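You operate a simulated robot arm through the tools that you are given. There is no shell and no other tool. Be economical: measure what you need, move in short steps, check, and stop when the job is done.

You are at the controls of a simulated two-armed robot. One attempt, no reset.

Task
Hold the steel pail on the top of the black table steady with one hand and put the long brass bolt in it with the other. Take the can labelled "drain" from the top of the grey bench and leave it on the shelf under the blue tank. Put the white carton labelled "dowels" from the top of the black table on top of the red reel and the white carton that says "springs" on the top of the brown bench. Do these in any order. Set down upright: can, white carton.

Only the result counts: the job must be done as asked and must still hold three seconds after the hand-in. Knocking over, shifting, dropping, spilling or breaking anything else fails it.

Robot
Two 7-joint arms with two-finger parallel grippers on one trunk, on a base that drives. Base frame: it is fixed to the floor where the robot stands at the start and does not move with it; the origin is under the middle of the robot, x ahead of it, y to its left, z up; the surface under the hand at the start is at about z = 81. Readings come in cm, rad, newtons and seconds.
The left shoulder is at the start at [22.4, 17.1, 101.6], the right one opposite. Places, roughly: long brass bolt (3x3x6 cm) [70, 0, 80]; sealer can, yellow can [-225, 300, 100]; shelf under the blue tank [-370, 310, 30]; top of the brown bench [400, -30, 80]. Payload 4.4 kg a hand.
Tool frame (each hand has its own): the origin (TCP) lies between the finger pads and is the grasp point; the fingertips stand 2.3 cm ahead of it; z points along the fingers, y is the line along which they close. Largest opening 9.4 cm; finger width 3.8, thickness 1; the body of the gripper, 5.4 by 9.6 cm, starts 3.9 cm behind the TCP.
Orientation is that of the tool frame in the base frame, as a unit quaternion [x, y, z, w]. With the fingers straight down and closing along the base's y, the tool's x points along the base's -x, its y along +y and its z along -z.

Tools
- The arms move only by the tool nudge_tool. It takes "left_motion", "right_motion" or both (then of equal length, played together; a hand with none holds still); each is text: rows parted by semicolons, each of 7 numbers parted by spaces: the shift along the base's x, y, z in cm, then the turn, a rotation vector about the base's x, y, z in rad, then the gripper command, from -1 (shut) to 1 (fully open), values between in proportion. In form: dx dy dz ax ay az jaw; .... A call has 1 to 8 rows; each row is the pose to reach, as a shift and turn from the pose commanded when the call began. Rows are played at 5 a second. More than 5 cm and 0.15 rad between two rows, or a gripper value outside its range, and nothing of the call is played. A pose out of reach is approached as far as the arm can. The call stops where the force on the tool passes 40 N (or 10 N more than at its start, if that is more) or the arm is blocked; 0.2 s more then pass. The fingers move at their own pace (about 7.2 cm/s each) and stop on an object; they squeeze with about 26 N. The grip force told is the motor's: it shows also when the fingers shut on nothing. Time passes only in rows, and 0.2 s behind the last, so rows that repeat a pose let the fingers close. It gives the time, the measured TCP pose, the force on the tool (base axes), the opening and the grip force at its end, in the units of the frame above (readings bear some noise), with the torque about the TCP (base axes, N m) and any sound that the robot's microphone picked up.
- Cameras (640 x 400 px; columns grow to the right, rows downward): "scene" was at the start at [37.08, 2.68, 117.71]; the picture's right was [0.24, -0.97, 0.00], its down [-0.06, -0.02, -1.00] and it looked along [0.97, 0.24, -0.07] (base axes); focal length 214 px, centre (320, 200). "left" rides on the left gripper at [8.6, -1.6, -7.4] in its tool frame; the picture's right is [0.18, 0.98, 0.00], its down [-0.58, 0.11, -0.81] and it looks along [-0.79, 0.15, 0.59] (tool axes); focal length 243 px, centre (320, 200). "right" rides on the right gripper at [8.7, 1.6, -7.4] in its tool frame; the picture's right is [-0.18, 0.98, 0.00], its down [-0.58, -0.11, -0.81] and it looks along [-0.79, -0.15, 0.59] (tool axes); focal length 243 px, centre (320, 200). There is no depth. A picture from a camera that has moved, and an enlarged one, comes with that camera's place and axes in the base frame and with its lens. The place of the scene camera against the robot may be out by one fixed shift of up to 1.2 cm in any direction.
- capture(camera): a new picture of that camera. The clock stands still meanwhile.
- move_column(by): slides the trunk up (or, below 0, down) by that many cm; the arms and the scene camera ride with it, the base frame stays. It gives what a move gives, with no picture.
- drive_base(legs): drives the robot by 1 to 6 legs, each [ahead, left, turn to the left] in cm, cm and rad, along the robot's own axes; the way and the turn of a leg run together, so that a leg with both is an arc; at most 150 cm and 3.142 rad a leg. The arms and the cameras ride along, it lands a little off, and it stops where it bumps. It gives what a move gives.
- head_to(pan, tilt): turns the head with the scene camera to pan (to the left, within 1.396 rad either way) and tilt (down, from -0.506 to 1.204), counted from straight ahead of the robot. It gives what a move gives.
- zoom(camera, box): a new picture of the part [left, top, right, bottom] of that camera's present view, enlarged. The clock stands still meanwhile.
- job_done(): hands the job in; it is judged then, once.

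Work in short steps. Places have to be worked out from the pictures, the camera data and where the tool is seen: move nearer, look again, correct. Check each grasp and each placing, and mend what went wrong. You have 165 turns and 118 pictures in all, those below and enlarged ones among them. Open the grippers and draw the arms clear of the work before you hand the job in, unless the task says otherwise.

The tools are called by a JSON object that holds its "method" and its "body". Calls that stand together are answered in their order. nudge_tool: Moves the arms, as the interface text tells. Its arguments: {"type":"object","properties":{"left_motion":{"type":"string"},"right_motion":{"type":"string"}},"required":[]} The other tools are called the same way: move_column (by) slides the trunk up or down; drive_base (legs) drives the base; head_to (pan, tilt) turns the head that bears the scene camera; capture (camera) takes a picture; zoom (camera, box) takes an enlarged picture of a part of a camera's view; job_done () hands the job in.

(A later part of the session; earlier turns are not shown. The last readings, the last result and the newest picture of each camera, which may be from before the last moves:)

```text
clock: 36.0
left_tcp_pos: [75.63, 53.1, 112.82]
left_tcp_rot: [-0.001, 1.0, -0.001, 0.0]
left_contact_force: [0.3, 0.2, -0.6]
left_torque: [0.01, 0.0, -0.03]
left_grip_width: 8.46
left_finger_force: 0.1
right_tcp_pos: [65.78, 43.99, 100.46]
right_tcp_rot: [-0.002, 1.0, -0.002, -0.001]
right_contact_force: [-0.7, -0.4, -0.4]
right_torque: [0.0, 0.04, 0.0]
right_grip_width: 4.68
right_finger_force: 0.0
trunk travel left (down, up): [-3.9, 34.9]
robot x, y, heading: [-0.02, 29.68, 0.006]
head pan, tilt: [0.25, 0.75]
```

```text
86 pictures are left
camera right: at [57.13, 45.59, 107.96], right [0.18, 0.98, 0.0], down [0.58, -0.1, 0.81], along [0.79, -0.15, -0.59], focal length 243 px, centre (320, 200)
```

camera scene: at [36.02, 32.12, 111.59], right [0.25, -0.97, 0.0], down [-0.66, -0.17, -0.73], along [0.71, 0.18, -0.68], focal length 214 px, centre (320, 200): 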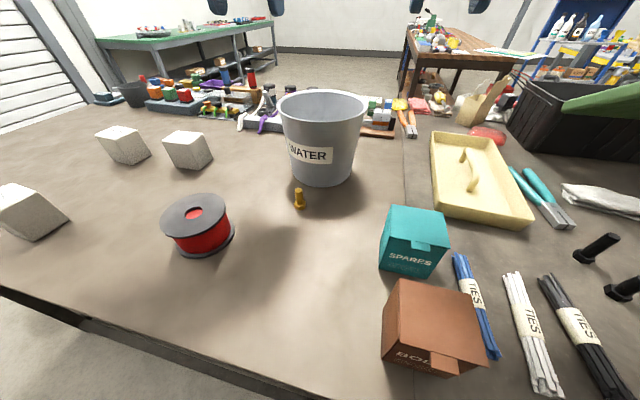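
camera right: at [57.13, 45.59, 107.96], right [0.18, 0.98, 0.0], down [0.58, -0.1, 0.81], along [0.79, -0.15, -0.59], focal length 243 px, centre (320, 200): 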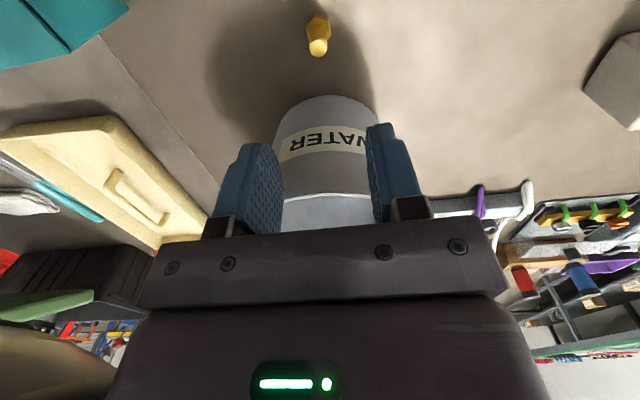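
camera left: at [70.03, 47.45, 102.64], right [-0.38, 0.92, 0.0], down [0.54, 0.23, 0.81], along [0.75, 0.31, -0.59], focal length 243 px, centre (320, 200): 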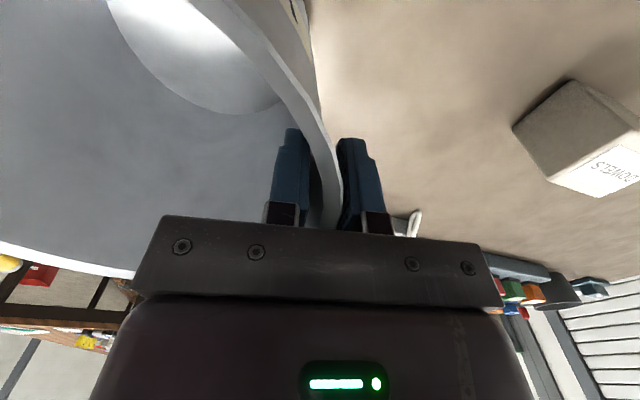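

The bolt is at (65.75, 43.6). I'll lower and close on its short shaft.

{"method": "nudge_tool", "body": {"right_motion": "0 -0.4 -4 0 0 0 0; 0 -0.4 -8 0 0 0 0; 0 -0.4 -12 0 0 0 0; 0 -0.4 -15 0 0 0 0; 0 -0.4 -15 0 0 0 -1; 0 -0.4 -15 0 0 0 -1; 0 -0.4 -15 0 0 0 -1"}}

{"method": "capture", "body": {"camera": "right"}}

```text
clock: 37.6
left_tcp_pos: [75.63, 53.23, 112.73]
left_tcp_rot: [-0.002, 1.0, 0.0, 0.0]
left_contact_force: [0.3, 0.3, -0.9]
left_torque: [0.01, 0.0, 0.01]
left_grip_width: 8.45
left_finger_force: 0.1
right_tcp_pos: [65.8, 43.55, 85.53]
right_tcp_rot: [-0.001, 1.0, -0.002, 0.0]
right_contact_force: [-0.3, 0.0, 0.0]
right_torque: [-0.04, -0.01, -0.01]
right_grip_width: 1.49
right_finger_force: 25.4
trunk travel left (down, up): [-3.9, 34.9]
robot x, y, heading: [-0.16, 29.51, 0.006]
head pan, tilt: [0.25, 0.75]
```

```text
85 pictures are left
camera right: at [57.06, 45.17, 92.98], right [0.18, 0.98, 0.0], down [0.58, -0.1, 0.81], along [0.79, -0.15, -0.59], focal length 243 px, centre (320, 200)
```

right: 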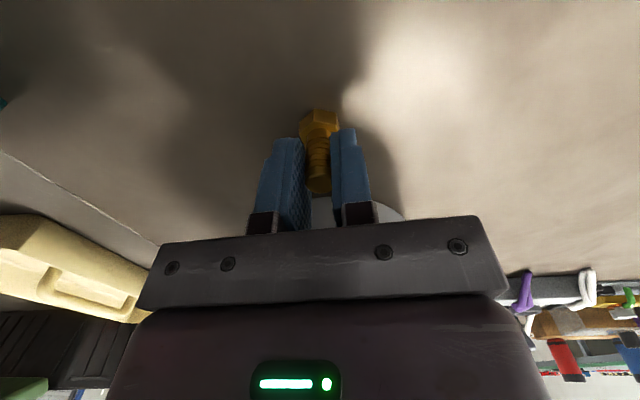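

The bolt is held. I'll lift it and carry it back to its original place, about (65.8, 10.35), staying high on the way.

{"method": "nudge_tool", "body": {"right_motion": "0 0 4 0 0 0 -1; 0 0 8 0 0 0 -1; 0 0 12 0 0 0 -1; 0 0 16 0 0 0 -1; 0 -4.5 16 0 0 0 -1; 0 -9 16 0 0 0 -1; 0 -13.5 16 0 0 0 -1; 0 -18 16 0 0 0 -1"}}

{"method": "nudge_tool", "body": {"right_motion": "0 -4.5 0 0 0 0 -1; 0 -9 0 0 0 0 -1; 0 -13 0 0 0 0 -1; 0 -15.2 0 0 0 0 -1"}}

{"method": "capture", "body": {"camera": "right"}}

```text
clock: 39.4
left_tcp_pos: [75.55, 53.06, 112.77]
left_tcp_rot: [-0.002, 1.0, 0.0, -0.001]
left_contact_force: [0.3, -0.1, -0.2]
left_torque: [-0.02, 0.01, 0.0]
left_grip_width: 8.48
left_finger_force: 0.1
right_tcp_pos: [65.77, 25.43, 101.49]
right_tcp_rot: [-0.001, 1.0, -0.002, 0.0]
right_contact_force: [-0.6, 0.1, -1.2]
right_torque: [-0.03, 0.01, -0.01]
right_grip_width: 1.41
right_finger_force: 26.0
trunk travel left (down, up): [-3.9, 34.9]
robot x, y, heading: [-0.01, 29.45, 0.003]
head pan, tilt: [0.25, 0.75]
```

```text
clock: 40.4
left_tcp_pos: [75.58, 53.18, 112.76]
left_tcp_rot: [-0.002, 1.0, 0.0, 0.0]
left_contact_force: [1.0, 0.4, 0.0]
left_torque: [-0.02, -0.03, -0.01]
left_grip_width: 8.45
left_finger_force: 0.0
right_tcp_pos: [65.81, 10.42, 101.54]
right_tcp_rot: [-0.001, 1.0, -0.003, -0.001]
right_contact_force: [-0.3, 0.0, 0.1]
right_torque: [0.01, 0.04, -0.01]
right_grip_width: 1.42
right_finger_force: 25.5
trunk travel left (down, up): [-3.9, 34.9]
robot x, y, heading: [0.33, 29.25, 0.003]
head pan, tilt: [0.25, 0.75]
```

```text
84 pictures are left
camera right: at [57.12, 12.02, 109.04], right [0.18, 0.98, 0.0], down [0.58, -0.1, 0.81], along [0.79, -0.15, -0.59], focal length 243 px, centre (320, 200)
```

right: 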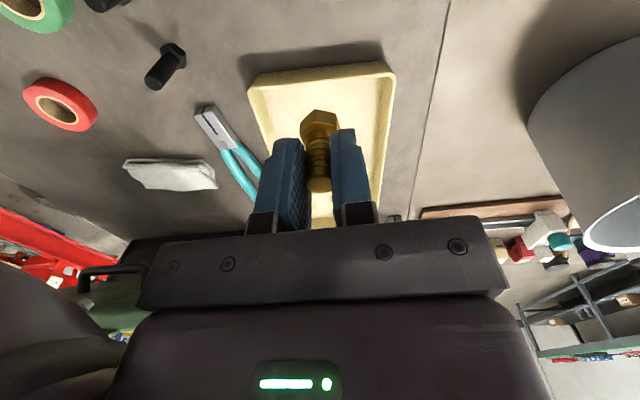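

It hangs over its place. I'll lower it to the height at which it was taken, 85.55, release it, and rise.

{"method": "nudge_tool", "body": {"right_motion": "0 0 -4 0 0 0 -1; 0 0 -8 0 0 0 -1; 0 0 -12 0 0 0 -1; 0 0 -15.2 0 0 0 -1; 0 0 -15.95 0 0 0 -1; 0 0 -15.95 0 0 0 -0.2; 0 0 -15.95 0 0 0 -0.2; 0 0 -12 0 0 0 -0.2"}}

{"method": "nudge_tool", "body": {"right_motion": "0 0 4 0 0 0 -0.2; 0 0 8 0 0 0 -0.2; 0 0 12 0 0 0 -0.2; 0 0 16 0 0 0 -0.2; 0 0 20 0 0 0 -0.2; 0 0 24 0 0 0 -0.2"}}

{"method": "capture", "body": {"camera": "scene"}}

```text
clock: 42.2
left_tcp_pos: [75.55, 53.3, 112.79]
left_tcp_rot: [-0.003, 1.0, 0.0, 0.002]
left_contact_force: [-0.7, -0.2, 0.0]
left_torque: [0.0, -0.02, -0.02]
left_grip_width: 8.47
left_finger_force: 0.1
right_tcp_pos: [65.8, 10.41, 89.53]
right_tcp_rot: [-0.002, 1.0, -0.003, 0.001]
right_contact_force: [0.2, 0.5, 0.3]
right_torque: [0.01, 0.0, 0.0]
right_grip_width: 3.74
right_finger_force: 0.2
trunk travel left (down, up): [-3.9, 34.9]
robot x, y, heading: [-0.04, 29.44, 0.003]
head pan, tilt: [0.25, 0.75]
```

```text
clock: 43.6
left_tcp_pos: [75.32, 53.32, 112.75]
left_tcp_rot: [-0.003, 1.0, 0.0, 0.001]
left_contact_force: [-0.4, -0.5, 0.3]
left_torque: [-0.01, -0.02, 0.02]
left_grip_width: 8.48
left_finger_force: 0.1
right_tcp_pos: [65.85, 10.34, 113.59]
right_tcp_rot: [-0.002, 1.0, -0.003, 0.0]
right_contact_force: [-0.2, 0.2, 0.9]
right_torque: [0.01, 0.02, -0.01]
right_grip_width: 3.76
right_finger_force: 0.2
trunk travel left (down, up): [-3.9, 34.9]
robot x, y, heading: [-0.2, 29.72, 0.003]
head pan, tilt: [0.25, 0.75]
```

```text
83 pictures are left
camera scene: at [36.09, 32.2, 111.54], right [0.25, -0.97, 0.0], down [-0.66, -0.17, -0.73], along [0.71, 0.18, -0.68], focal length 214 px, centre (320, 200)
```

scene: 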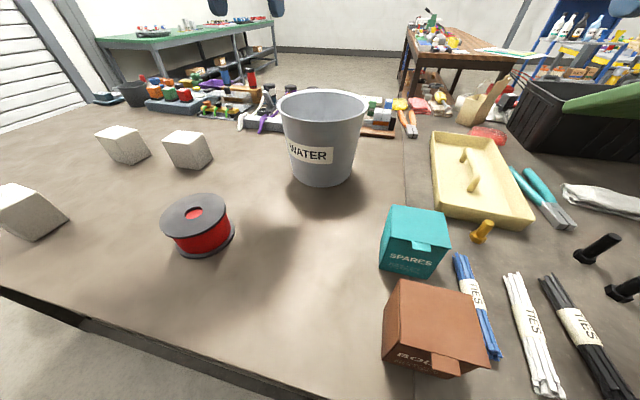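

The short bolt is back in place. Next is the dowels carton at about (74.5, 76.4). I'll move the left hand towards it and look.

{"method": "nudge_tool", "body": {"left_motion": "-0.2 4.5 0 0 0 0 1; -0.4 9 0 0 0 0 1; -0.6 13.5 0 0 0 0 1; -0.8 18 0 0 0 0 1; -1 22.5 0 0 0 0 1; -1 22.5 -4 0 0 0 1"}}

{"method": "capture", "body": {"camera": "left"}}

{"method": "zoom", "body": {"camera": "scene", "box": [80, 100, 320, 280]}}

```text
clock: 45.0
left_tcp_pos: [74.54, 75.69, 108.59]
left_tcp_rot: [-0.002, 1.0, 0.0, 0.0]
left_contact_force: [-0.7, -0.9, 0.4]
left_torque: [0.01, 0.0, 0.0]
left_grip_width: 9.4
left_finger_force: 0.0
right_tcp_pos: [65.91, 10.32, 113.49]
right_tcp_rot: [-0.002, 1.0, -0.002, -0.001]
right_contact_force: [-0.5, -1.1, 0.2]
right_torque: [0.01, 0.0, -0.01]
right_grip_width: 3.76
right_finger_force: 0.0
trunk travel left (down, up): [-3.9, 34.9]
robot x, y, heading: [-0.17, 29.49, 0.005]
head pan, tilt: [0.25, 0.75]
```

```text
82 pictures are left
camera left: at [65.96, 74.04, 116.21], right [-0.19, 0.98, 0.0], down [0.58, 0.11, 0.81], along [0.79, 0.15, -0.59], focal length 243 px, centre (320, 200)
```

left: 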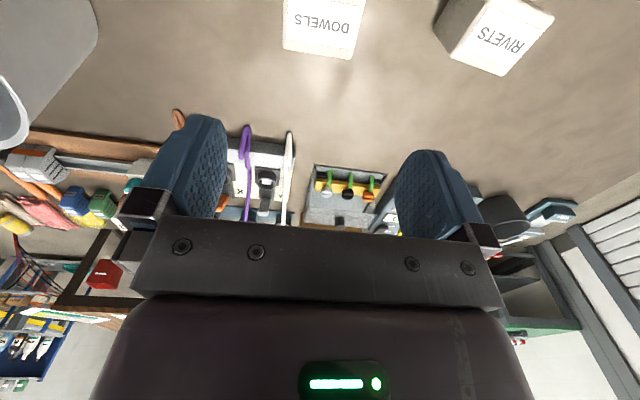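

```text
2.22 times, centred on (200, 190) of scene
camera zoom: at [36.29, 32.18, 111.43], right [0.25, -0.97, 0.0], down [-0.66, -0.17, -0.73], along [0.71, 0.18, -0.68], focal length 477 px, centre (587, 222)
```

zoom: 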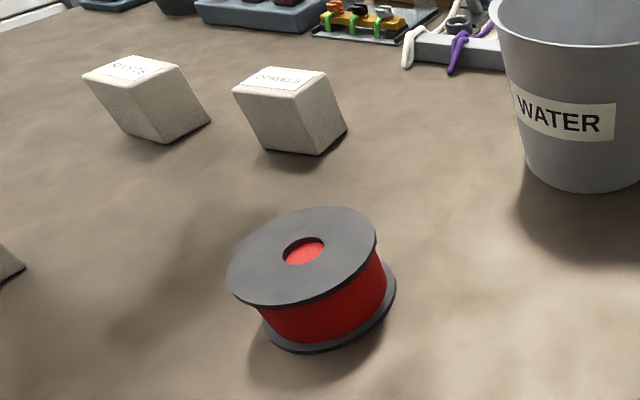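

The carton lies partly out of the wrist view. I'll draw the hand back 9 cm in x to see it whole and measure it.

{"method": "nudge_tool", "body": {"left_motion": "-4.5 0 0 0 0 0 1; -9 0 0 0 0 0 1"}}

{"method": "capture", "body": {"camera": "left"}}

```text
clock: 45.6
left_tcp_pos: [65.51, 75.7, 108.73]
left_tcp_rot: [-0.002, 1.0, 0.0, 0.0]
left_contact_force: [-0.8, 0.1, 0.3]
left_torque: [0.0, 0.01, 0.0]
left_grip_width: 9.4
left_finger_force: 0.0
right_tcp_pos: [65.7, 10.35, 113.53]
right_tcp_rot: [-0.002, 1.0, -0.003, 0.0]
right_contact_force: [0.1, 0.4, 0.0]
right_torque: [-0.01, 0.01, 0.01]
right_grip_width: 3.77
right_finger_force: 0.1
trunk travel left (down, up): [-3.9, 34.9]
robot x, y, heading: [0.02, 29.79, 0.003]
head pan, tilt: [0.25, 0.75]
```

```text
80 pictures are left
camera left: at [56.85, 74.09, 116.27], right [-0.19, 0.98, 0.0], down [0.58, 0.11, 0.81], along [0.79, 0.15, -0.59], focal length 243 px, centre (320, 200)
```

left: 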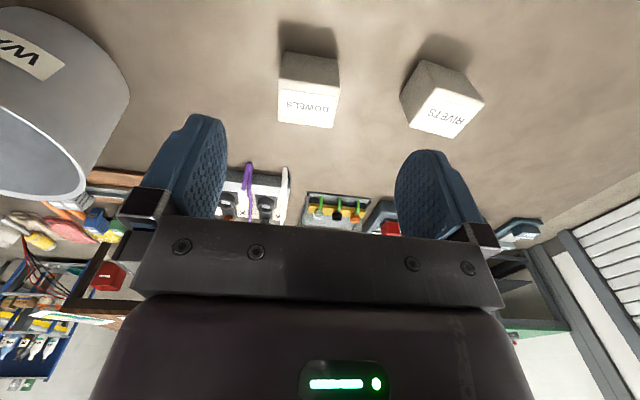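

The dowels carton measures about 6 × 7.6 × 6.4 cm, centred at (75.2, 75.8), square to the axes. I'll go over it and descend, stopping just above for a check of the y margin.

{"method": "nudge_tool", "body": {"left_motion": "4.8 0.1 0 0 0 0 1; 9.6 0.1 0 0 0 0 1; 9.6 0.1 -5 0 0 0 1; 9.6 0.1 -10 0 0 0 1; 9.6 0.1 -15 0 0 0 1; 9.6 0.1 -18 0 0 0 1"}}

{"method": "capture", "body": {"camera": "left"}}

{"method": "zoom", "body": {"camera": "scene", "box": [120, 70, 280, 170]}}

```text
clock: 47.0
left_tcp_pos: [75.18, 75.71, 90.79]
left_tcp_rot: [-0.002, 1.0, 0.0, 0.001]
left_contact_force: [0.2, -0.4, 0.4]
left_torque: [0.02, -0.03, -0.01]
left_grip_width: 9.41
left_finger_force: 0.0
right_tcp_pos: [65.86, 10.34, 113.61]
right_tcp_rot: [-0.001, 1.0, -0.003, -0.001]
right_contact_force: [0.2, 0.8, -0.2]
right_torque: [0.02, -0.01, -0.02]
right_grip_width: 3.75
right_finger_force: 0.1
trunk travel left (down, up): [-3.9, 34.9]
robot x, y, heading: [0.29, 29.38, 0.005]
head pan, tilt: [0.25, 0.75]
```

```text
79 pictures are left
camera left: at [66.57, 74.08, 98.25], right [-0.19, 0.98, 0.0], down [0.58, 0.11, 0.81], along [0.79, 0.15, -0.59], focal length 243 px, centre (320, 200)
```

left: 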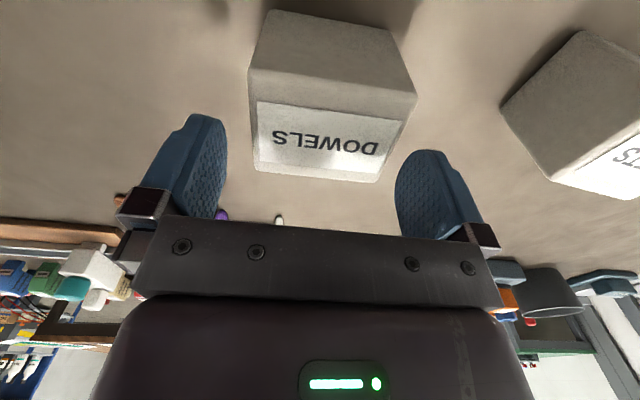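

```text
4.00 times, centred on (200, 120) of scene
camera zoom: at [36.22, 32.17, 111.47], right [0.25, -0.97, 0.0], down [-0.66, -0.17, -0.73], along [0.71, 0.18, -0.68], focal length 858 px, centre (800, 520)
```

zoom: 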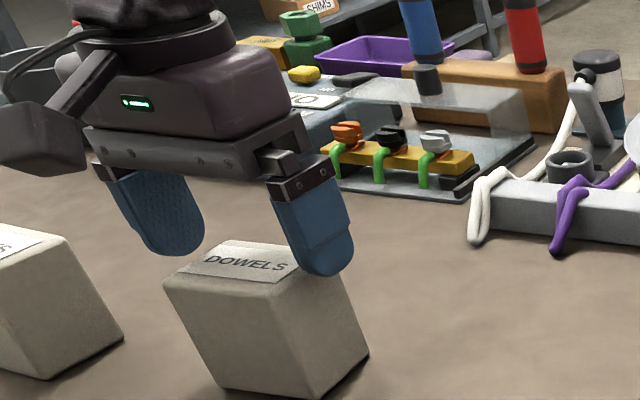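

The carton spans y 72.1 to 79.9, inside the open fingers. I'll shift 0.25 cm left, go down and close.

{"method": "nudge_tool", "body": {"left_motion": "0 0.25 0 0 0 0 1; 0 0.25 -3 0 0 0 1; 0 0.25 -5.6 0 0 0 1; 0 0.25 -5.6 0 0 0 -1; 0 0.25 -5.6 0 0 0 -1; 0 0.25 -5.6 0 0 0 -1"}}

{"method": "nudge_tool", "body": {"left_motion": "0 0 4 0 0 0 -1; 0 0 8 0 0 0 -1; 0 0 12 0 0 0 -1; 0 0 16 0 0 0 -1; 0 0 20 0 0 0 -1"}}

{"method": "capture", "body": {"camera": "left"}}

```text
clock: 48.4
left_tcp_pos: [75.01, 76.07, 85.06]
left_tcp_rot: [-0.001, 1.0, 0.0, 0.0]
left_contact_force: [0.0, -0.3, 0.4]
left_torque: [0.01, -0.02, 0.01]
left_grip_width: 7.49
left_finger_force: 26.2
right_tcp_pos: [65.88, 10.36, 113.67]
right_tcp_rot: [-0.001, 1.0, -0.003, 0.001]
right_contact_force: [0.8, 0.1, 0.5]
right_torque: [0.02, -0.05, 0.01]
right_grip_width: 3.75
right_finger_force: 0.0
trunk travel left (down, up): [-3.9, 34.9]
robot x, y, heading: [0.1, 29.72, 0.006]
head pan, tilt: [0.25, 0.75]
```

```text
clock: 49.6
left_tcp_pos: [75.07, 75.92, 105.04]
left_tcp_rot: [-0.002, 1.0, 0.002, -0.001]
left_contact_force: [0.2, -0.4, -1.4]
left_torque: [0.0, -0.04, 0.02]
left_grip_width: 7.5
left_finger_force: 26.1
right_tcp_pos: [65.83, 10.41, 113.68]
right_tcp_rot: [-0.002, 1.0, -0.002, 0.0]
right_contact_force: [-0.3, 0.7, -0.6]
right_torque: [-0.03, -0.01, 0.03]
right_grip_width: 3.77
right_finger_force: 0.0
trunk travel left (down, up): [-3.9, 34.9]
robot x, y, heading: [-0.14, 29.31, 0.008]
head pan, tilt: [0.25, 0.75]
```

```text
77 pictures are left
camera left: at [66.44, 74.32, 112.68], right [-0.19, 0.98, 0.0], down [0.58, 0.11, 0.81], along [0.79, 0.15, -0.59], focal length 243 px, centre (320, 200)
```

left: 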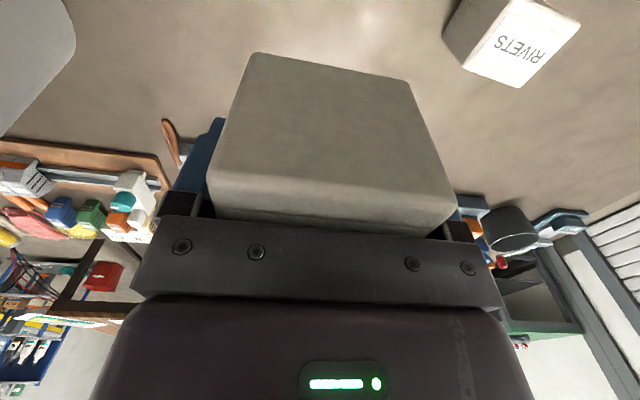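

The carton is held. To measure the reel well with the wrist camera, I'll bring the hand back behind it, at about (46, 58), staying high.

{"method": "nudge_tool", "body": {"left_motion": "-4.1 -2.6 0 0 0 0 -1; -8.2 -5.2 0 0 0 0 -1; -12.3 -7.8 0 0 0 0 -1; -16.4 -10.4 0 0 0 0 -1; -20.5 -13 0 0 0 0 -1; -24.6 -15.6 0 0 0 0 -1; -28.7 -18.2 0 0 0 0 -1"}}

{"method": "capture", "body": {"camera": "left"}}

```text
clock: 51.2
left_tcp_pos: [46.38, 57.63, 105.18]
left_tcp_rot: [-0.003, 1.0, 0.001, 0.0]
left_contact_force: [0.4, 0.4, -1.5]
left_torque: [0.0, -0.01, -0.01]
left_grip_width: 7.51
left_finger_force: 26.4
right_tcp_pos: [65.82, 10.24, 113.65]
right_tcp_rot: [-0.002, 1.0, -0.003, 0.0]
right_contact_force: [-0.3, 0.2, 1.0]
right_torque: [0.03, 0.0, -0.02]
right_grip_width: 3.8
right_finger_force: 0.1
trunk travel left (down, up): [-3.9, 34.9]
robot x, y, heading: [-0.14, 29.42, -0.002]
head pan, tilt: [0.25, 0.75]
```

```text
76 pictures are left
camera left: at [37.7, 56.03, 112.81], right [-0.19, 0.98, 0.0], down [0.58, 0.11, 0.81], along [0.79, 0.15, -0.59], focal length 243 px, centre (320, 200)
```

left: 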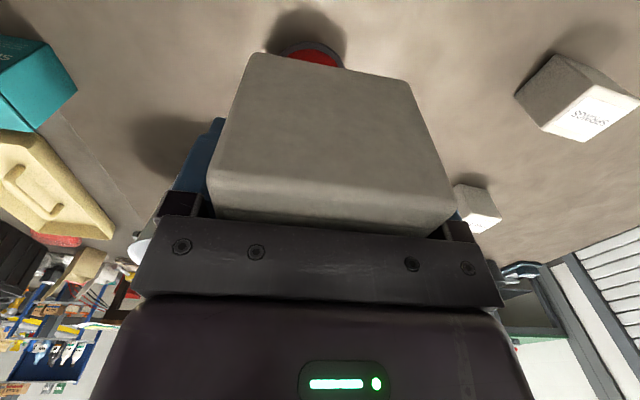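

The reel's near edge gives its centre at about (54.5, 57.6), matching the earlier estimate. I'll bring the carton over it, lower to just above, and check from the scene camera.

{"method": "nudge_tool", "body": {"left_motion": "4 0 0 0 0 0 -1; 8 0 0 0 0 0 -1; 8 0 -4 0 0 0 -1; 8 0 -8 0 0 0 -1; 8 0 -11.5 0 0 0 -1"}}

{"method": "zoom", "body": {"camera": "scene", "box": [80, 120, 320, 270]}}

```text
clock: 52.4
left_tcp_pos: [54.47, 57.83, 93.59]
left_tcp_rot: [-0.003, 1.0, -0.001, 0.001]
left_contact_force: [0.0, 0.0, -2.6]
left_torque: [0.01, 0.0, -0.03]
left_grip_width: 7.49
left_finger_force: 25.8
right_tcp_pos: [65.91, 10.27, 113.48]
right_tcp_rot: [-0.002, 1.0, -0.002, -0.001]
right_contact_force: [-0.7, -0.7, 0.9]
right_torque: [-0.01, 0.04, -0.05]
right_grip_width: 3.76
right_finger_force: 0.0
trunk travel left (down, up): [-3.9, 34.9]
robot x, y, heading: [-0.07, 29.31, -0.0]
head pan, tilt: [0.25, 0.75]
```

```text
2.67 times, centred on (200, 195) of scene
camera zoom: at [36.25, 32.18, 111.46], right [0.25, -0.97, 0.0], down [-0.66, -0.17, -0.73], along [0.71, 0.18, -0.68], focal length 572 px, centre (640, 213)
```

zoom: 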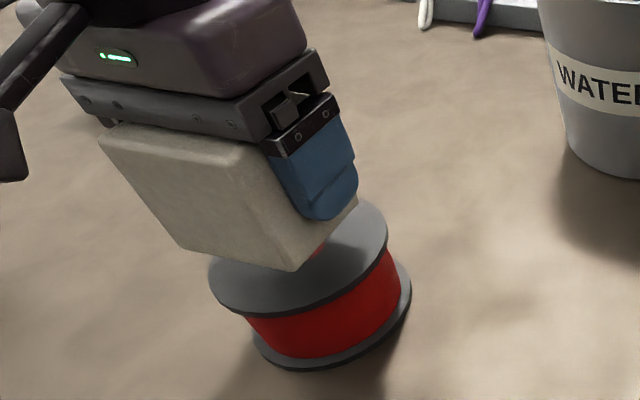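

The carton is centred over the reel flange. I'll lower in small steps and watch the force.

{"method": "nudge_tool", "body": {"left_motion": "0 0 -1 0 0 0 -1; 0 0 -2 0 0 0 -1; 0 0 -2.4 0 0 0 -1"}}

{"method": "zoom", "body": {"camera": "scene", "box": [80, 120, 320, 270]}}

```text
clock: 53.2
left_tcp_pos: [54.47, 57.72, 91.21]
left_tcp_rot: [-0.002, 1.0, 0.0, 0.0]
left_contact_force: [0.4, -0.3, -3.3]
left_torque: [0.01, -0.03, 0.01]
left_grip_width: 7.51
left_finger_force: 25.9
right_tcp_pos: [65.85, 10.3, 113.48]
right_tcp_rot: [-0.002, 1.0, -0.003, -0.001]
right_contact_force: [-0.2, 0.9, -0.2]
right_torque: [-0.02, 0.02, 0.01]
right_grip_width: 3.76
right_finger_force: 0.1
trunk travel left (down, up): [-3.9, 34.9]
robot x, y, heading: [0.39, 29.47, 0.006]
head pan, tilt: [0.25, 0.75]
```

```text
2.67 times, centred on (200, 195) of scene
camera zoom: at [36.21, 32.18, 111.48], right [0.25, -0.97, 0.0], down [-0.66, -0.17, -0.73], along [0.71, 0.18, -0.68], focal length 572 px, centre (640, 213)
```

zoom: 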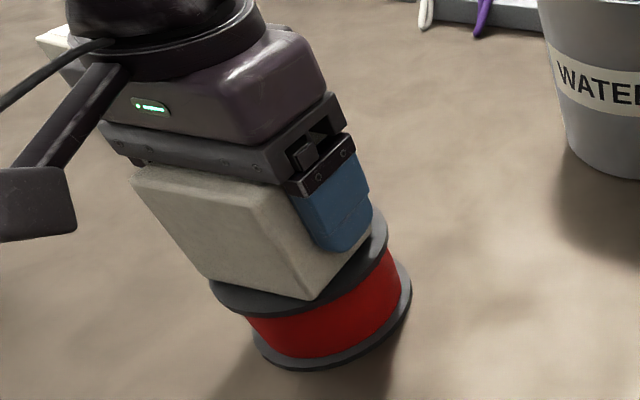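

Nearly touching. I'll lower a little more and see the force.

{"method": "nudge_tool", "body": {"left_motion": "0 0 -0.3 0 0 0 -1; 0 0 -0.6 0 0 0 -1"}}

```text
clock: 53.8
left_tcp_pos: [54.45, 57.78, 90.88]
left_tcp_rot: [-0.001, 1.0, 0.0, 0.004]
left_contact_force: [-0.7, 3.9, 21.8]
left_torque: [-0.08, -0.06, -0.07]
left_grip_width: 7.44
left_finger_force: 26.2
right_tcp_pos: [65.63, 10.26, 113.79]
right_tcp_rot: [-0.002, 1.0, -0.003, 0.001]
right_contact_force: [0.0, 0.0, -0.1]
right_torque: [0.0, 0.02, 0.05]
right_grip_width: 3.78
right_finger_force: 0.0
trunk travel left (down, up): [-3.9, 34.9]
robot x, y, heading: [0.37, 29.6, 0.002]
head pan, tilt: [0.25, 0.75]
```

Contact at TCP z about 90.9. I'll ease back 0.2, open, and rise.

{"method": "nudge_tool", "body": {"left_motion": "0 0 0.35 0 0 0 -1; 0 0 0.35 0 0 0 0.75; 0 0 0.35 0 0 0 1; 0 0 0.35 0 0 0 1; 0 0 4 0 0 0 1; 0 0 8 0 0 0 1; 0 0 12 0 0 0 1; 0 0 16 0 0 0 1"}}

{"method": "zoom", "body": {"camera": "scene", "box": [0, 80, 320, 280]}}

```text
clock: 55.6
left_tcp_pos: [54.27, 57.79, 106.77]
left_tcp_rot: [-0.002, 1.0, -0.001, 0.0]
left_contact_force: [-0.6, 0.2, -1.3]
left_torque: [0.02, 0.01, -0.02]
left_grip_width: 9.42
left_finger_force: 0.1
right_tcp_pos: [65.75, 10.31, 113.61]
right_tcp_rot: [-0.002, 1.0, -0.003, -0.001]
right_contact_force: [-0.3, 0.1, -0.2]
right_torque: [0.01, -0.03, -0.02]
right_grip_width: 3.77
right_finger_force: 0.2
trunk travel left (down, up): [-3.9, 34.9]
robot x, y, heading: [0.05, 29.55, 0.012]
head pan, tilt: [0.25, 0.75]
```

```text
2.00 times, centred on (160, 180) of scene
camera zoom: at [36.14, 32.14, 111.51], right [0.25, -0.97, 0.0], down [-0.66, -0.17, -0.73], along [0.71, 0.18, -0.68], focal length 429 px, centre (640, 240)
```

zoom: 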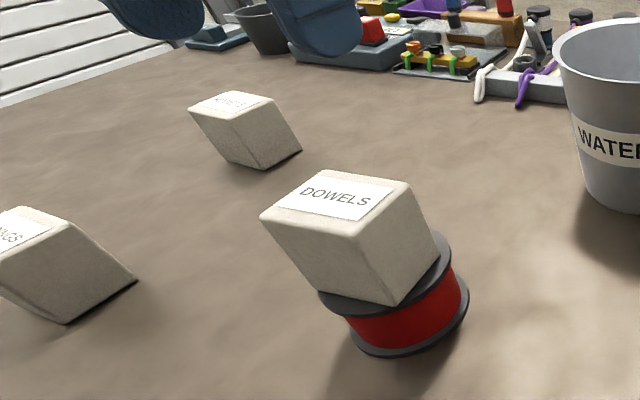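

The dowels carton sits upright on the reel. Next is the springs carton near (47, 91); I'll raise the left hand slightly and drive 25 cm left.

{"method": "drive_base", "body": {"legs": [[0, 25, 0]]}}

{"method": "nudge_tool", "body": {"left_motion": "-3.5 2 2 0 0 0 1; -7 4 4 0 0 0 1; -10 6 6 0 0 0 1; -13 8 6 0 0 0 1"}}

{"method": "capture", "body": {"camera": "left"}}

{"method": "capture", "body": {"camera": "scene"}}

```text
clock: 58.4
left_tcp_pos: [54.22, 82.97, 106.56]
left_tcp_rot: [-0.002, 1.0, -0.001, 0.001]
left_contact_force: [-0.5, -0.6, -0.5]
left_torque: [0.03, 0.0, -0.01]
left_grip_width: 9.41
left_finger_force: 0.1
right_tcp_pos: [65.73, 35.43, 113.54]
right_tcp_rot: [-0.002, 1.0, -0.003, 0.0]
right_contact_force: [0.2, 0.0, -0.9]
right_torque: [0.01, 0.03, 0.02]
right_grip_width: 3.78
right_finger_force: 0.0
trunk travel left (down, up): [-3.9, 34.9]
robot x, y, heading: [-0.15, 54.84, -0.0]
head pan, tilt: [0.25, 0.75]
```

```text
clock: 59.4
left_tcp_pos: [42.2, 90.46, 112.28]
left_tcp_rot: [0.06, 0.991, -0.081, 0.083]
left_contact_force: [-0.6, 1.2, 1.0]
left_torque: [-0.07, -0.11, 0.02]
left_grip_width: 9.41
left_finger_force: 0.2
left hand out of reach, approached as far as the arm can: row 3
right_tcp_pos: [65.78, 35.67, 113.43]
right_tcp_rot: [-0.002, 1.0, -0.003, -0.001]
right_contact_force: [1.3, -0.2, 0.5]
right_torque: [0.0, 0.03, -0.04]
right_grip_width: 3.76
right_finger_force: 0.1
trunk travel left (down, up): [-3.9, 34.9]
robot x, y, heading: [0.2, 54.34, 0.001]
head pan, tilt: [0.25, 0.75]
```

```text
72 pictures are left
camera left: at [32.28, 91.14, 118.42], right [-0.05, 0.98, -0.18], down [0.46, 0.18, 0.87], along [0.89, -0.04, -0.46], focal length 243 px, centre (320, 200)
```

left: 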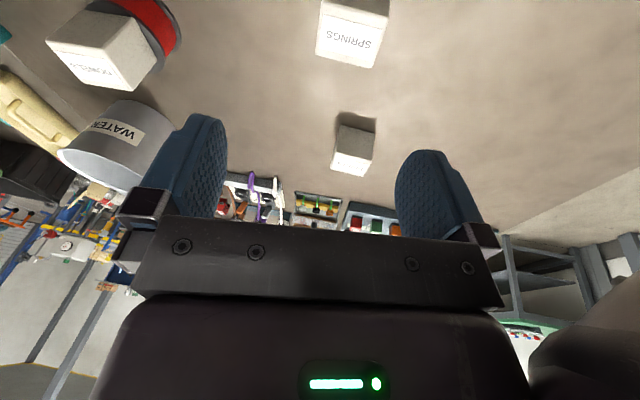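

```text
71 pictures are left
camera scene: at [36.14, 57.43, 111.44], right [0.25, -0.97, 0.0], down [-0.66, -0.17, -0.73], along [0.71, 0.18, -0.68], focal length 214 px, centre (320, 200)
```

scene: 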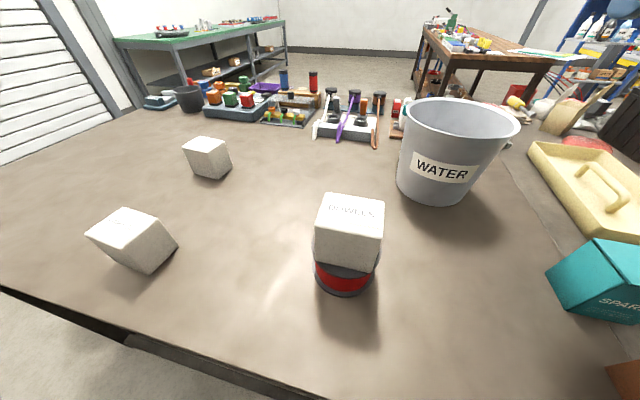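

The springs carton is at about (48.9, 90). The hand tilted because it came too close to the body; I'll go out over the carton and see whether it levels.

{"method": "nudge_tool", "body": {"left_motion": "3 -0.2 -2 0 0 0 1; 6.7 -0.5 -4 0 0 0 1; 6.7 -0.5 -4 0 0 0 1"}}

```text
clock: 60.2
left_tcp_pos: [47.74, 90.39, 108.71]
left_tcp_rot: [-0.003, 1.0, 0.0, 0.001]
left_contact_force: [-0.9, -0.2, 0.7]
left_torque: [0.02, -0.06, -0.01]
left_grip_width: 9.38
left_finger_force: 0.1
right_tcp_pos: [65.45, 35.44, 113.82]
right_tcp_rot: [-0.002, 1.0, -0.002, 0.001]
right_contact_force: [-0.1, -0.3, 0.5]
right_torque: [0.0, -0.04, 0.01]
right_grip_width: 3.77
right_finger_force: 0.1
trunk travel left (down, up): [-3.9, 34.9]
robot x, y, heading: [0.05, 55.07, 0.006]
head pan, tilt: [0.25, 0.75]
```

Level again at (47.7, 90.4). I'll go down to just above the carton and look.

{"method": "nudge_tool", "body": {"left_motion": "1 0 -4 0 0 0 1; 1 0 -8 0 0 0 1; 1 0 -12 0 0 0 1; 1 0 -16 0 0 0 1; 1 0 -17 0 0 0 1"}}

{"method": "capture", "body": {"camera": "left"}}

{"method": "zoom", "body": {"camera": "scene", "box": [40, 160, 240, 285]}}

```text
clock: 61.4
left_tcp_pos: [48.89, 90.43, 91.52]
left_tcp_rot: [-0.002, 1.0, 0.0, -0.001]
left_contact_force: [0.0, -0.1, 0.4]
left_torque: [-0.03, -0.01, -0.01]
left_grip_width: 9.41
left_finger_force: 0.0
right_tcp_pos: [65.67, 35.54, 113.45]
right_tcp_rot: [-0.002, 1.0, -0.003, 0.0]
right_contact_force: [0.3, 0.1, -0.2]
right_torque: [0.01, 0.03, -0.02]
right_grip_width: 3.74
right_finger_force: 0.0
trunk travel left (down, up): [-3.9, 34.9]
robot x, y, heading: [0.19, 54.65, 0.002]
head pan, tilt: [0.25, 0.75]
```

```text
70 pictures are left
camera left: at [40.31, 88.81, 99.14], right [-0.19, 0.98, 0.0], down [0.58, 0.11, 0.81], along [0.79, 0.15, -0.59], focal length 243 px, centre (320, 200)
```

left: 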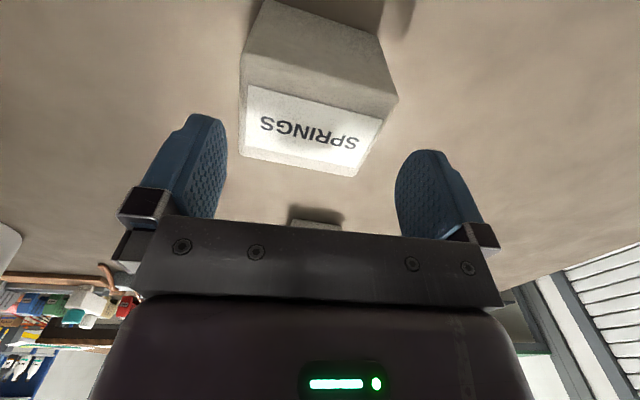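

```text
3.20 times, centred on (140, 222) of scene
camera zoom: at [36.08, 57.3, 111.49], right [0.25, -0.97, 0.0], down [-0.66, -0.17, -0.73], along [0.71, 0.18, -0.68], focal length 686 px, centre (896, 128)
```

zoom: 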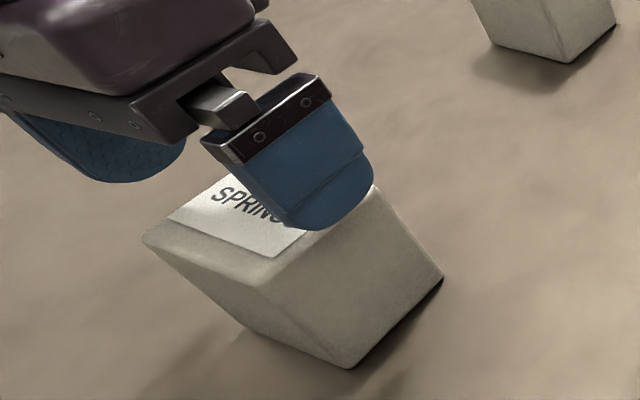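

The carton spans y 86.0 to 93.9, x 46.4 to 52.4. I'll correct by (0.5, -0.45), lower and close.

{"method": "nudge_tool", "body": {"left_motion": "0.5 -0.45 0 0 0 0 1; 0.5 -0.45 -3 0 0 0 1; 0.5 -0.45 -6.4 0 0 0 1; 0.5 -0.45 -6.4 0 0 0 -1; 0.5 -0.45 -6.4 0 0 0 -1; 0.5 -0.45 -6.4 0 0 0 -1"}}

{"method": "nudge_tool", "body": {"left_motion": "0 0 4 0 0 0 -1; 0 0 8 0 0 0 -1; 0 0 12 0 0 0 -1; 0 0 16 0 0 0 -1; 0 0 20 0 0 0 -1; 0 0 24 0 0 0 -1"}}

{"method": "head_to", "body": {"pan": -0.6, "tilt": 0.25}}

{"method": "capture", "body": {"camera": "scene"}}

```text
clock: 62.8
left_tcp_pos: [49.41, 90.15, 85.15]
left_tcp_rot: [-0.003, 1.0, 0.0, 0.0]
left_contact_force: [0.1, -0.6, 0.2]
left_torque: [0.0, -0.02, -0.01]
left_grip_width: 7.5
left_finger_force: 26.3
right_tcp_pos: [65.8, 35.59, 113.48]
right_tcp_rot: [-0.001, 1.0, -0.002, -0.001]
right_contact_force: [-0.3, 0.0, -0.2]
right_torque: [0.01, -0.01, 0.0]
right_grip_width: 3.76
right_finger_force: 0.1
trunk travel left (down, up): [-3.9, 34.9]
robot x, y, heading: [-0.46, 54.38, 0.008]
head pan, tilt: [0.25, 0.75]
```

```text
clock: 64.2
left_tcp_pos: [49.5, 90.03, 109.21]
left_tcp_rot: [-0.002, 1.0, 0.002, 0.0]
left_contact_force: [-0.4, 0.0, -2.2]
left_torque: [0.02, -0.05, 0.0]
left_grip_width: 7.49
left_finger_force: 26.4
right_tcp_pos: [65.72, 35.43, 113.53]
right_tcp_rot: [-0.002, 1.0, -0.003, 0.001]
right_contact_force: [0.0, -0.5, -0.6]
right_torque: [0.02, 0.01, 0.0]
right_grip_width: 3.76
right_finger_force: 0.2
trunk travel left (down, up): [-3.9, 34.9]
robot x, y, heading: [-0.29, 54.18, 0.007]
head pan, tilt: [0.25, 0.75]
```

```text
clock: 65.4
left_tcp_pos: [49.53, 90.12, 109.05]
left_tcp_rot: [-0.003, 1.0, 0.0, 0.0]
left_contact_force: [-0.6, 0.1, -2.6]
left_torque: [0.01, -0.03, -0.01]
left_grip_width: 7.5
left_finger_force: 26.1
right_tcp_pos: [65.64, 35.38, 113.58]
right_tcp_rot: [-0.002, 1.0, -0.003, -0.001]
right_contact_force: [0.6, -0.4, 0.1]
right_torque: [-0.02, -0.01, 0.01]
right_grip_width: 3.75
right_finger_force: 0.0
trunk travel left (down, up): [-3.9, 34.9]
robot x, y, heading: [-0.34, 54.45, 0.005]
head pan, tilt: [-0.6, 0.25]
```

```text
68 pictures are left
camera scene: at [35.82, 49.99, 115.98], right [-0.56, -0.83, 0.0], down [-0.21, 0.14, -0.97], along [0.8, -0.54, -0.25], focal length 214 px, centre (320, 200)
```

scene: 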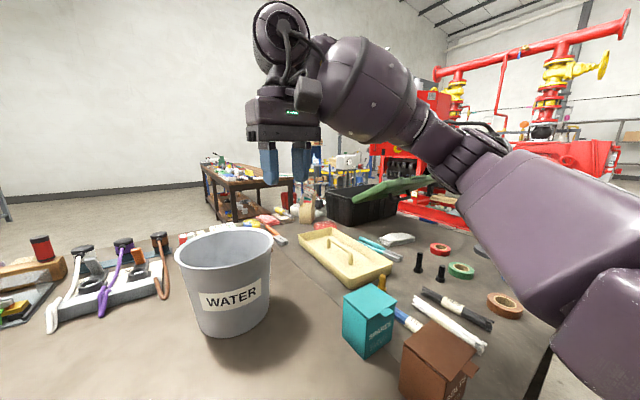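

The springs carton is held at z 109. Now I need a route to the brown bench at (400, -30); I'll survey left and behind by the head.

{"method": "head_to", "body": {"pan": 0.55, "tilt": 0.2}}

{"method": "capture", "body": {"camera": "scene"}}

{"method": "head_to", "body": {"pan": -1.35, "tilt": 0.3}}

{"method": "capture", "body": {"camera": "scene"}}

```text
clock: 66.8
left_tcp_pos: [49.52, 90.19, 109.02]
left_tcp_rot: [-0.003, 1.0, 0.0, 0.001]
left_contact_force: [1.1, 0.0, -2.8]
left_torque: [-0.01, -0.05, -0.01]
left_grip_width: 7.46
left_finger_force: 26.3
right_tcp_pos: [65.77, 35.39, 113.51]
right_tcp_rot: [-0.001, 1.0, -0.003, -0.001]
right_contact_force: [-0.2, 1.0, -0.6]
right_torque: [-0.04, 0.0, -0.01]
right_grip_width: 3.76
right_finger_force: 0.1
trunk travel left (down, up): [-3.9, 34.9]
robot x, y, heading: [-0.16, 54.74, 0.008]
head pan, tilt: [0.55, 0.201]
```

```text
67 pictures are left
camera scene: at [36.01, 60.12, 116.44], right [0.53, -0.85, 0.0], down [-0.17, -0.1, -0.98], along [0.83, 0.52, -0.2], focal length 214 px, centre (320, 200)
```

scene: 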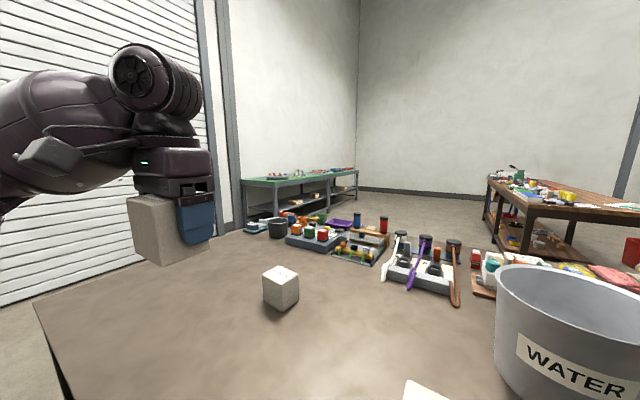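

```text
clock: 68.6
left_tcp_pos: [49.45, 89.92, 109.03]
left_tcp_rot: [-0.003, 1.0, 0.0, 0.0]
left_contact_force: [-0.3, -0.6, -3.5]
left_torque: [0.04, -0.04, 0.01]
left_grip_width: 7.5
left_finger_force: 26.3
right_tcp_pos: [65.8, 35.46, 113.54]
right_tcp_rot: [-0.001, 1.0, -0.003, -0.001]
right_contact_force: [-0.2, 0.7, -0.7]
right_torque: [0.02, -0.01, -0.02]
right_grip_width: 3.74
right_finger_force: 0.1
trunk travel left (down, up): [-3.9, 34.9]
robot x, y, heading: [0.01, 54.36, -0.0]
head pan, tilt: [-1.349, 0.3]
```

```text
66 pictures are left
camera scene: at [30.18, 46.13, 115.51], right [-0.97, -0.22, 0.0], down [-0.07, 0.29, -0.96], along [0.21, -0.93, -0.3], focal length 214 px, centre (320, 200)
```

scene: 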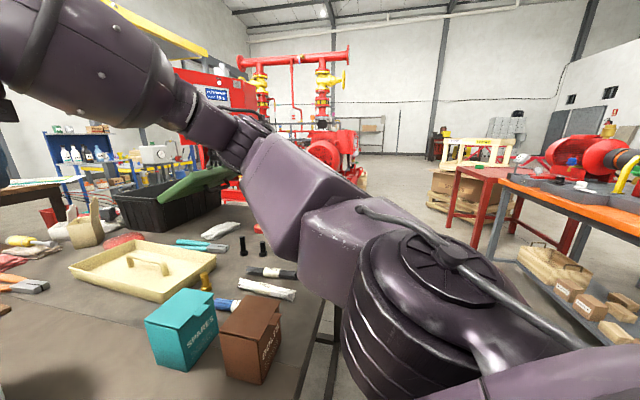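

The table ends at y about 143, with a wide open floor beyond, so I'll go round its left end: back away, then drive left and look again.

{"method": "drive_base", "body": {"legs": [[-35, 0, 0], [0, 80, 0], [0, 72, 0]]}}

{"method": "head_to", "body": {"pan": -0.1, "tilt": 0.3}}

{"method": "capture", "body": {"camera": "scene"}}

```text
clock: 84.3
left_tcp_pos: [12.65, 242.68, 109.12]
left_tcp_rot: [-0.005, 1.0, 0.001, 0.0]
left_contact_force: [-0.1, -0.6, -1.7]
left_torque: [-0.03, -0.03, 0.02]
left_grip_width: 7.49
left_finger_force: 26.0
right_tcp_pos: [29.14, 188.29, 113.48]
right_tcp_rot: [-0.003, 1.0, -0.003, -0.001]
right_contact_force: [-0.2, -0.5, -0.6]
right_torque: [-0.01, 0.0, -0.02]
right_grip_width: 3.75
right_finger_force: 0.1
trunk travel left (down, up): [-3.9, 34.9]
robot x, y, heading: [-36.99, 206.93, 0.011]
head pan, tilt: [-1.349, 0.3]
```

```text
clock: 85.8
left_tcp_pos: [12.64, 242.8, 108.99]
left_tcp_rot: [-0.005, 1.0, 0.0, -0.001]
left_contact_force: [-0.2, -0.1, -2.4]
left_torque: [0.02, -0.03, 0.04]
left_grip_width: 7.48
left_finger_force: 26.3
right_tcp_pos: [29.24, 188.07, 113.46]
right_tcp_rot: [-0.003, 1.0, -0.002, -0.001]
right_contact_force: [0.6, -0.6, -0.1]
right_torque: [0.03, -0.01, -0.02]
right_grip_width: 3.73
right_finger_force: 0.0
trunk travel left (down, up): [-3.9, 34.9]
robot x, y, heading: [-37.12, 207.07, 0.012]
head pan, tilt: [-0.099, 0.3]
```

```text
65 pictures are left
camera scene: at [0.71, 206.97, 115.51], right [-0.09, -1.0, 0.0], down [-0.29, 0.03, -0.96], along [0.95, -0.09, -0.3], focal length 214 px, centre (320, 200)
```

scene: 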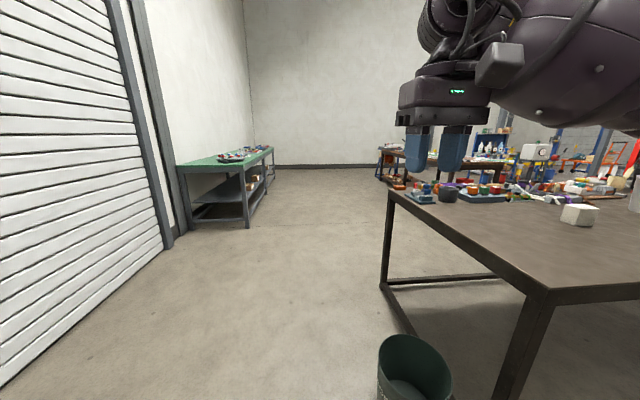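

A green bin stands by the table corner at about (60, 163), so I'll keep farther left at y about 234, pass it, then come back right behind the table at x about 195.

{"method": "drive_base", "body": {"legs": [[0, 27, -0.012], [150, 0, 0], [82, -19, 0]]}}

{"method": "head_to", "body": {"pan": -0.9, "tilt": 0.3}}

{"method": "capture", "body": {"camera": "scene"}}

```text
clock: 99.8
left_tcp_pos: [245.77, 246.85, 109.05]
left_tcp_rot: [0.009, 1.0, 0.0, 0.001]
left_contact_force: [-0.3, -0.1, -2.6]
left_torque: [-0.01, -0.02, 0.01]
left_grip_width: 7.49
left_finger_force: 26.0
right_tcp_pos: [260.88, 191.97, 113.48]
right_tcp_rot: [0.009, 1.0, -0.002, -0.001]
right_contact_force: [0.1, 0.7, 0.1]
right_torque: [-0.01, 0.01, -0.03]
right_grip_width: 3.75
right_finger_force: 0.0
trunk travel left (down, up): [-3.9, 34.9]
robot x, y, heading: [195.11, 212.43, -0.016]
head pan, tilt: [-0.099, 0.3]
```

```text
clock: 101.0
left_tcp_pos: [245.81, 246.78, 109.06]
left_tcp_rot: [0.008, 1.0, -0.001, -0.001]
left_contact_force: [0.6, -0.8, -2.8]
left_torque: [-0.01, -0.03, 0.02]
left_grip_width: 7.5
left_finger_force: 26.1
right_tcp_pos: [260.75, 191.89, 113.56]
right_tcp_rot: [0.009, 1.0, -0.003, 0.0]
right_contact_force: [-0.6, 0.7, -0.2]
right_torque: [0.0, -0.01, 0.02]
right_grip_width: 3.77
right_finger_force: 0.2
trunk travel left (down, up): [-3.9, 34.9]
robot x, y, heading: [195.47, 213.16, -0.018]
head pan, tilt: [-0.901, 0.3]
```

```text
64 pictures are left
camera scene: at [229.21, 205.07, 115.51], right [-0.79, -0.61, 0.0], down [-0.18, 0.23, -0.96], along [0.58, -0.76, -0.3], focal length 214 px, centre (320, 200)
```

scene: 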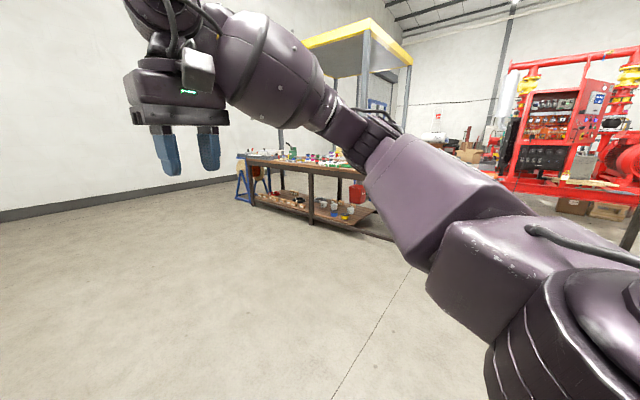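

The bench's long side seems to face +y. I'll turn right to face it, and look straight ahead, where the arms don't block the view.

{"method": "drive_base", "body": {"legs": [[0, 0, -1.55]]}}

{"method": "head_to", "body": {"pan": 0.6, "tilt": 0.15}}

{"method": "capture", "body": {"camera": "scene"}}

```text
clock: 105.2
left_tcp_pos: [230.59, 162.62, 109.15]
left_tcp_rot: [0.706, 0.708, 0.0, 0.001]
left_contact_force: [-0.3, 0.5, -1.9]
left_torque: [-0.04, -0.01, -0.01]
left_grip_width: 7.48
left_finger_force: 26.2
right_tcp_pos: [176.0, 146.48, 113.57]
right_tcp_rot: [0.707, 0.707, -0.002, -0.002]
right_contact_force: [0.6, 0.7, -0.8]
right_torque: [0.03, 0.01, 0.02]
right_grip_width: 3.75
right_finger_force: 0.0
trunk travel left (down, up): [-3.9, 34.9]
robot x, y, heading: [194.99, 212.4, -1.567]
head pan, tilt: [-0.901, 0.3]
```

```text
clock: 106.8
left_tcp_pos: [230.63, 162.71, 109.07]
left_tcp_rot: [0.706, 0.708, 0.001, -0.001]
left_contact_force: [0.1, 0.1, -3.2]
left_torque: [-0.02, -0.04, 0.0]
left_grip_width: 7.51
left_finger_force: 26.0
right_tcp_pos: [176.02, 146.61, 113.57]
right_tcp_rot: [0.707, 0.707, -0.002, -0.002]
right_contact_force: [-0.6, 0.2, 0.5]
right_torque: [0.0, 0.0, -0.01]
right_grip_width: 3.73
right_finger_force: 0.0
trunk travel left (down, up): [-3.9, 34.9]
robot x, y, heading: [195.31, 212.44, -1.574]
head pan, tilt: [0.6, 0.15]
```

```text
63 pictures are left
camera scene: at [200.54, 177.05, 116.91], right [-0.82, -0.57, 0.0], down [-0.08, 0.12, -0.99], along [0.56, -0.82, -0.15], focal length 214 px, centre (320, 200)
```

scene: 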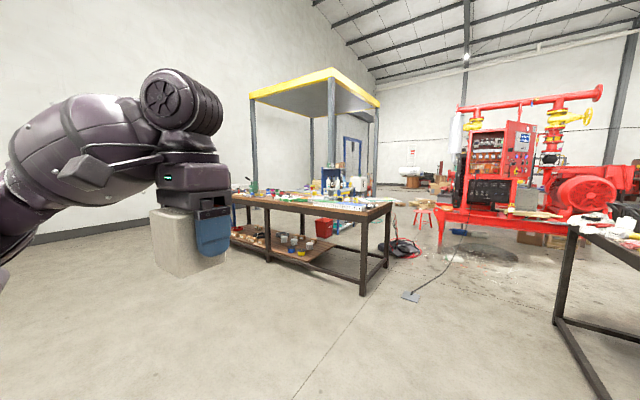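

The brown bench spans x about 270 to 525, with its long front at y about 5. I'll drive nearer, to about (315, 105), and look down on its top for a free place.

{"method": "drive_base", "body": {"legs": [[0, 120, 0], [100, 0, 0]]}}

{"method": "head_to", "body": {"pan": 0.1, "tilt": 0.35}}

{"method": "capture", "body": {"camera": "scene"}}

```text
clock: 122.4
left_tcp_pos: [351.02, 62.13, 109.19]
left_tcp_rot: [0.706, 0.708, 0.0, 0.0]
left_contact_force: [0.6, 0.2, -2.2]
left_torque: [-0.04, 0.0, -0.04]
left_grip_width: 7.46
left_finger_force: 26.4
right_tcp_pos: [296.32, 46.0, 113.6]
right_tcp_rot: [0.707, 0.708, -0.002, -0.002]
right_contact_force: [-0.2, 0.5, 0.4]
right_torque: [0.01, -0.02, 0.02]
right_grip_width: 3.74
right_finger_force: 0.0
trunk travel left (down, up): [-3.9, 34.9]
robot x, y, heading: [315.78, 111.97, -1.575]
head pan, tilt: [0.6, 0.15]
```

```text
clock: 123.3
left_tcp_pos: [351.12, 62.0, 109.02]
left_tcp_rot: [0.706, 0.708, 0.0, 0.0]
left_contact_force: [-0.5, -0.3, -2.9]
left_torque: [-0.05, 0.01, 0.0]
left_grip_width: 7.5
left_finger_force: 25.8
right_tcp_pos: [296.45, 46.05, 113.6]
right_tcp_rot: [0.707, 0.708, -0.002, -0.002]
right_contact_force: [-0.5, -0.4, 0.3]
right_torque: [-0.01, -0.03, 0.01]
right_grip_width: 3.74
right_finger_force: 0.1
trunk travel left (down, up): [-3.9, 34.9]
robot x, y, heading: [315.48, 111.84, -1.566]
head pan, tilt: [0.099, 0.351]
```

```text
62 pictures are left
camera scene: at [316.65, 74.79, 115.04], right [-0.99, -0.1, 0.0], down [-0.03, 0.34, -0.94], along [0.1, -0.93, -0.34], focal length 214 px, centre (320, 200)
```

scene: 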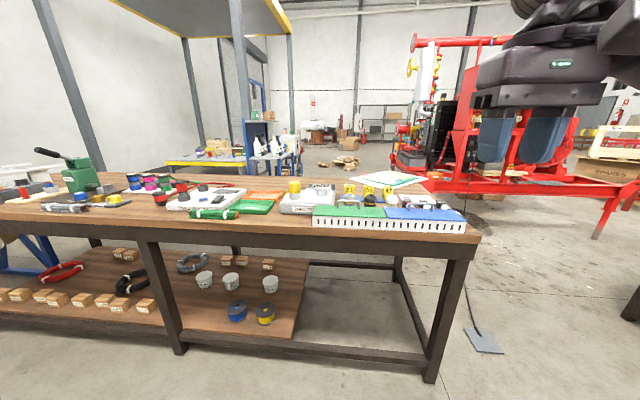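

The top is crowded; I'll zoom in on it to find a free patch.

{"method": "zoom", "body": {"camera": "scene", "box": [0, 150, 240, 260]}}

{"method": "zoom", "body": {"camera": "scene", "box": [230, 150, 490, 260]}}

```text
2.67 times, centred on (120, 205) of scene
camera zoom: at [316.65, 74.79, 115.04], right [-0.99, -0.1, 0.0], down [-0.03, 0.34, -0.94], along [0.1, -0.93, -0.34], focal length 572 px, centre (853, 187)
```

zoom: 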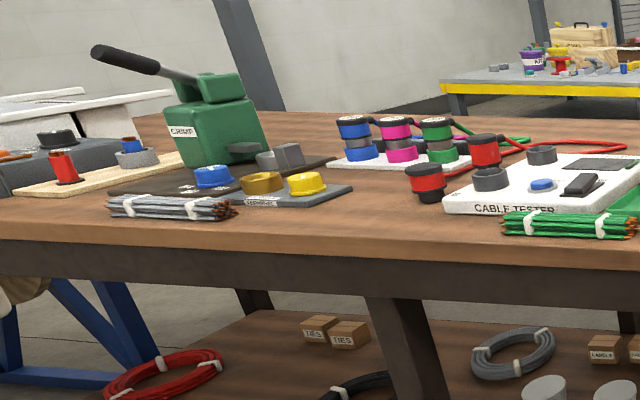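

```text
2.46 times, centred on (360, 205) of scene
camera zoom: at [316.65, 74.79, 115.04], right [-0.99, -0.1, 0.0], down [-0.03, 0.34, -0.94], along [0.1, -0.93, -0.34], focal length 528 px, centre (222, 188)
```

zoom: 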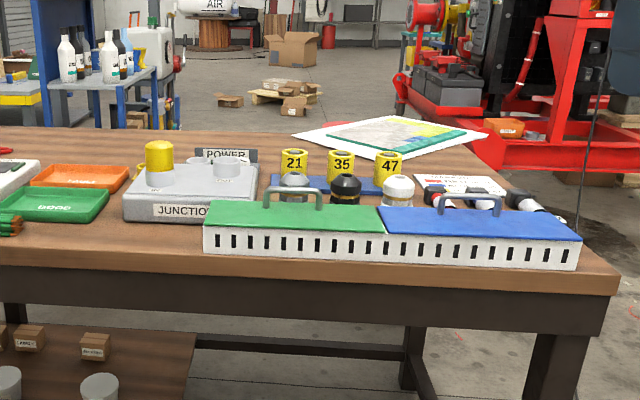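

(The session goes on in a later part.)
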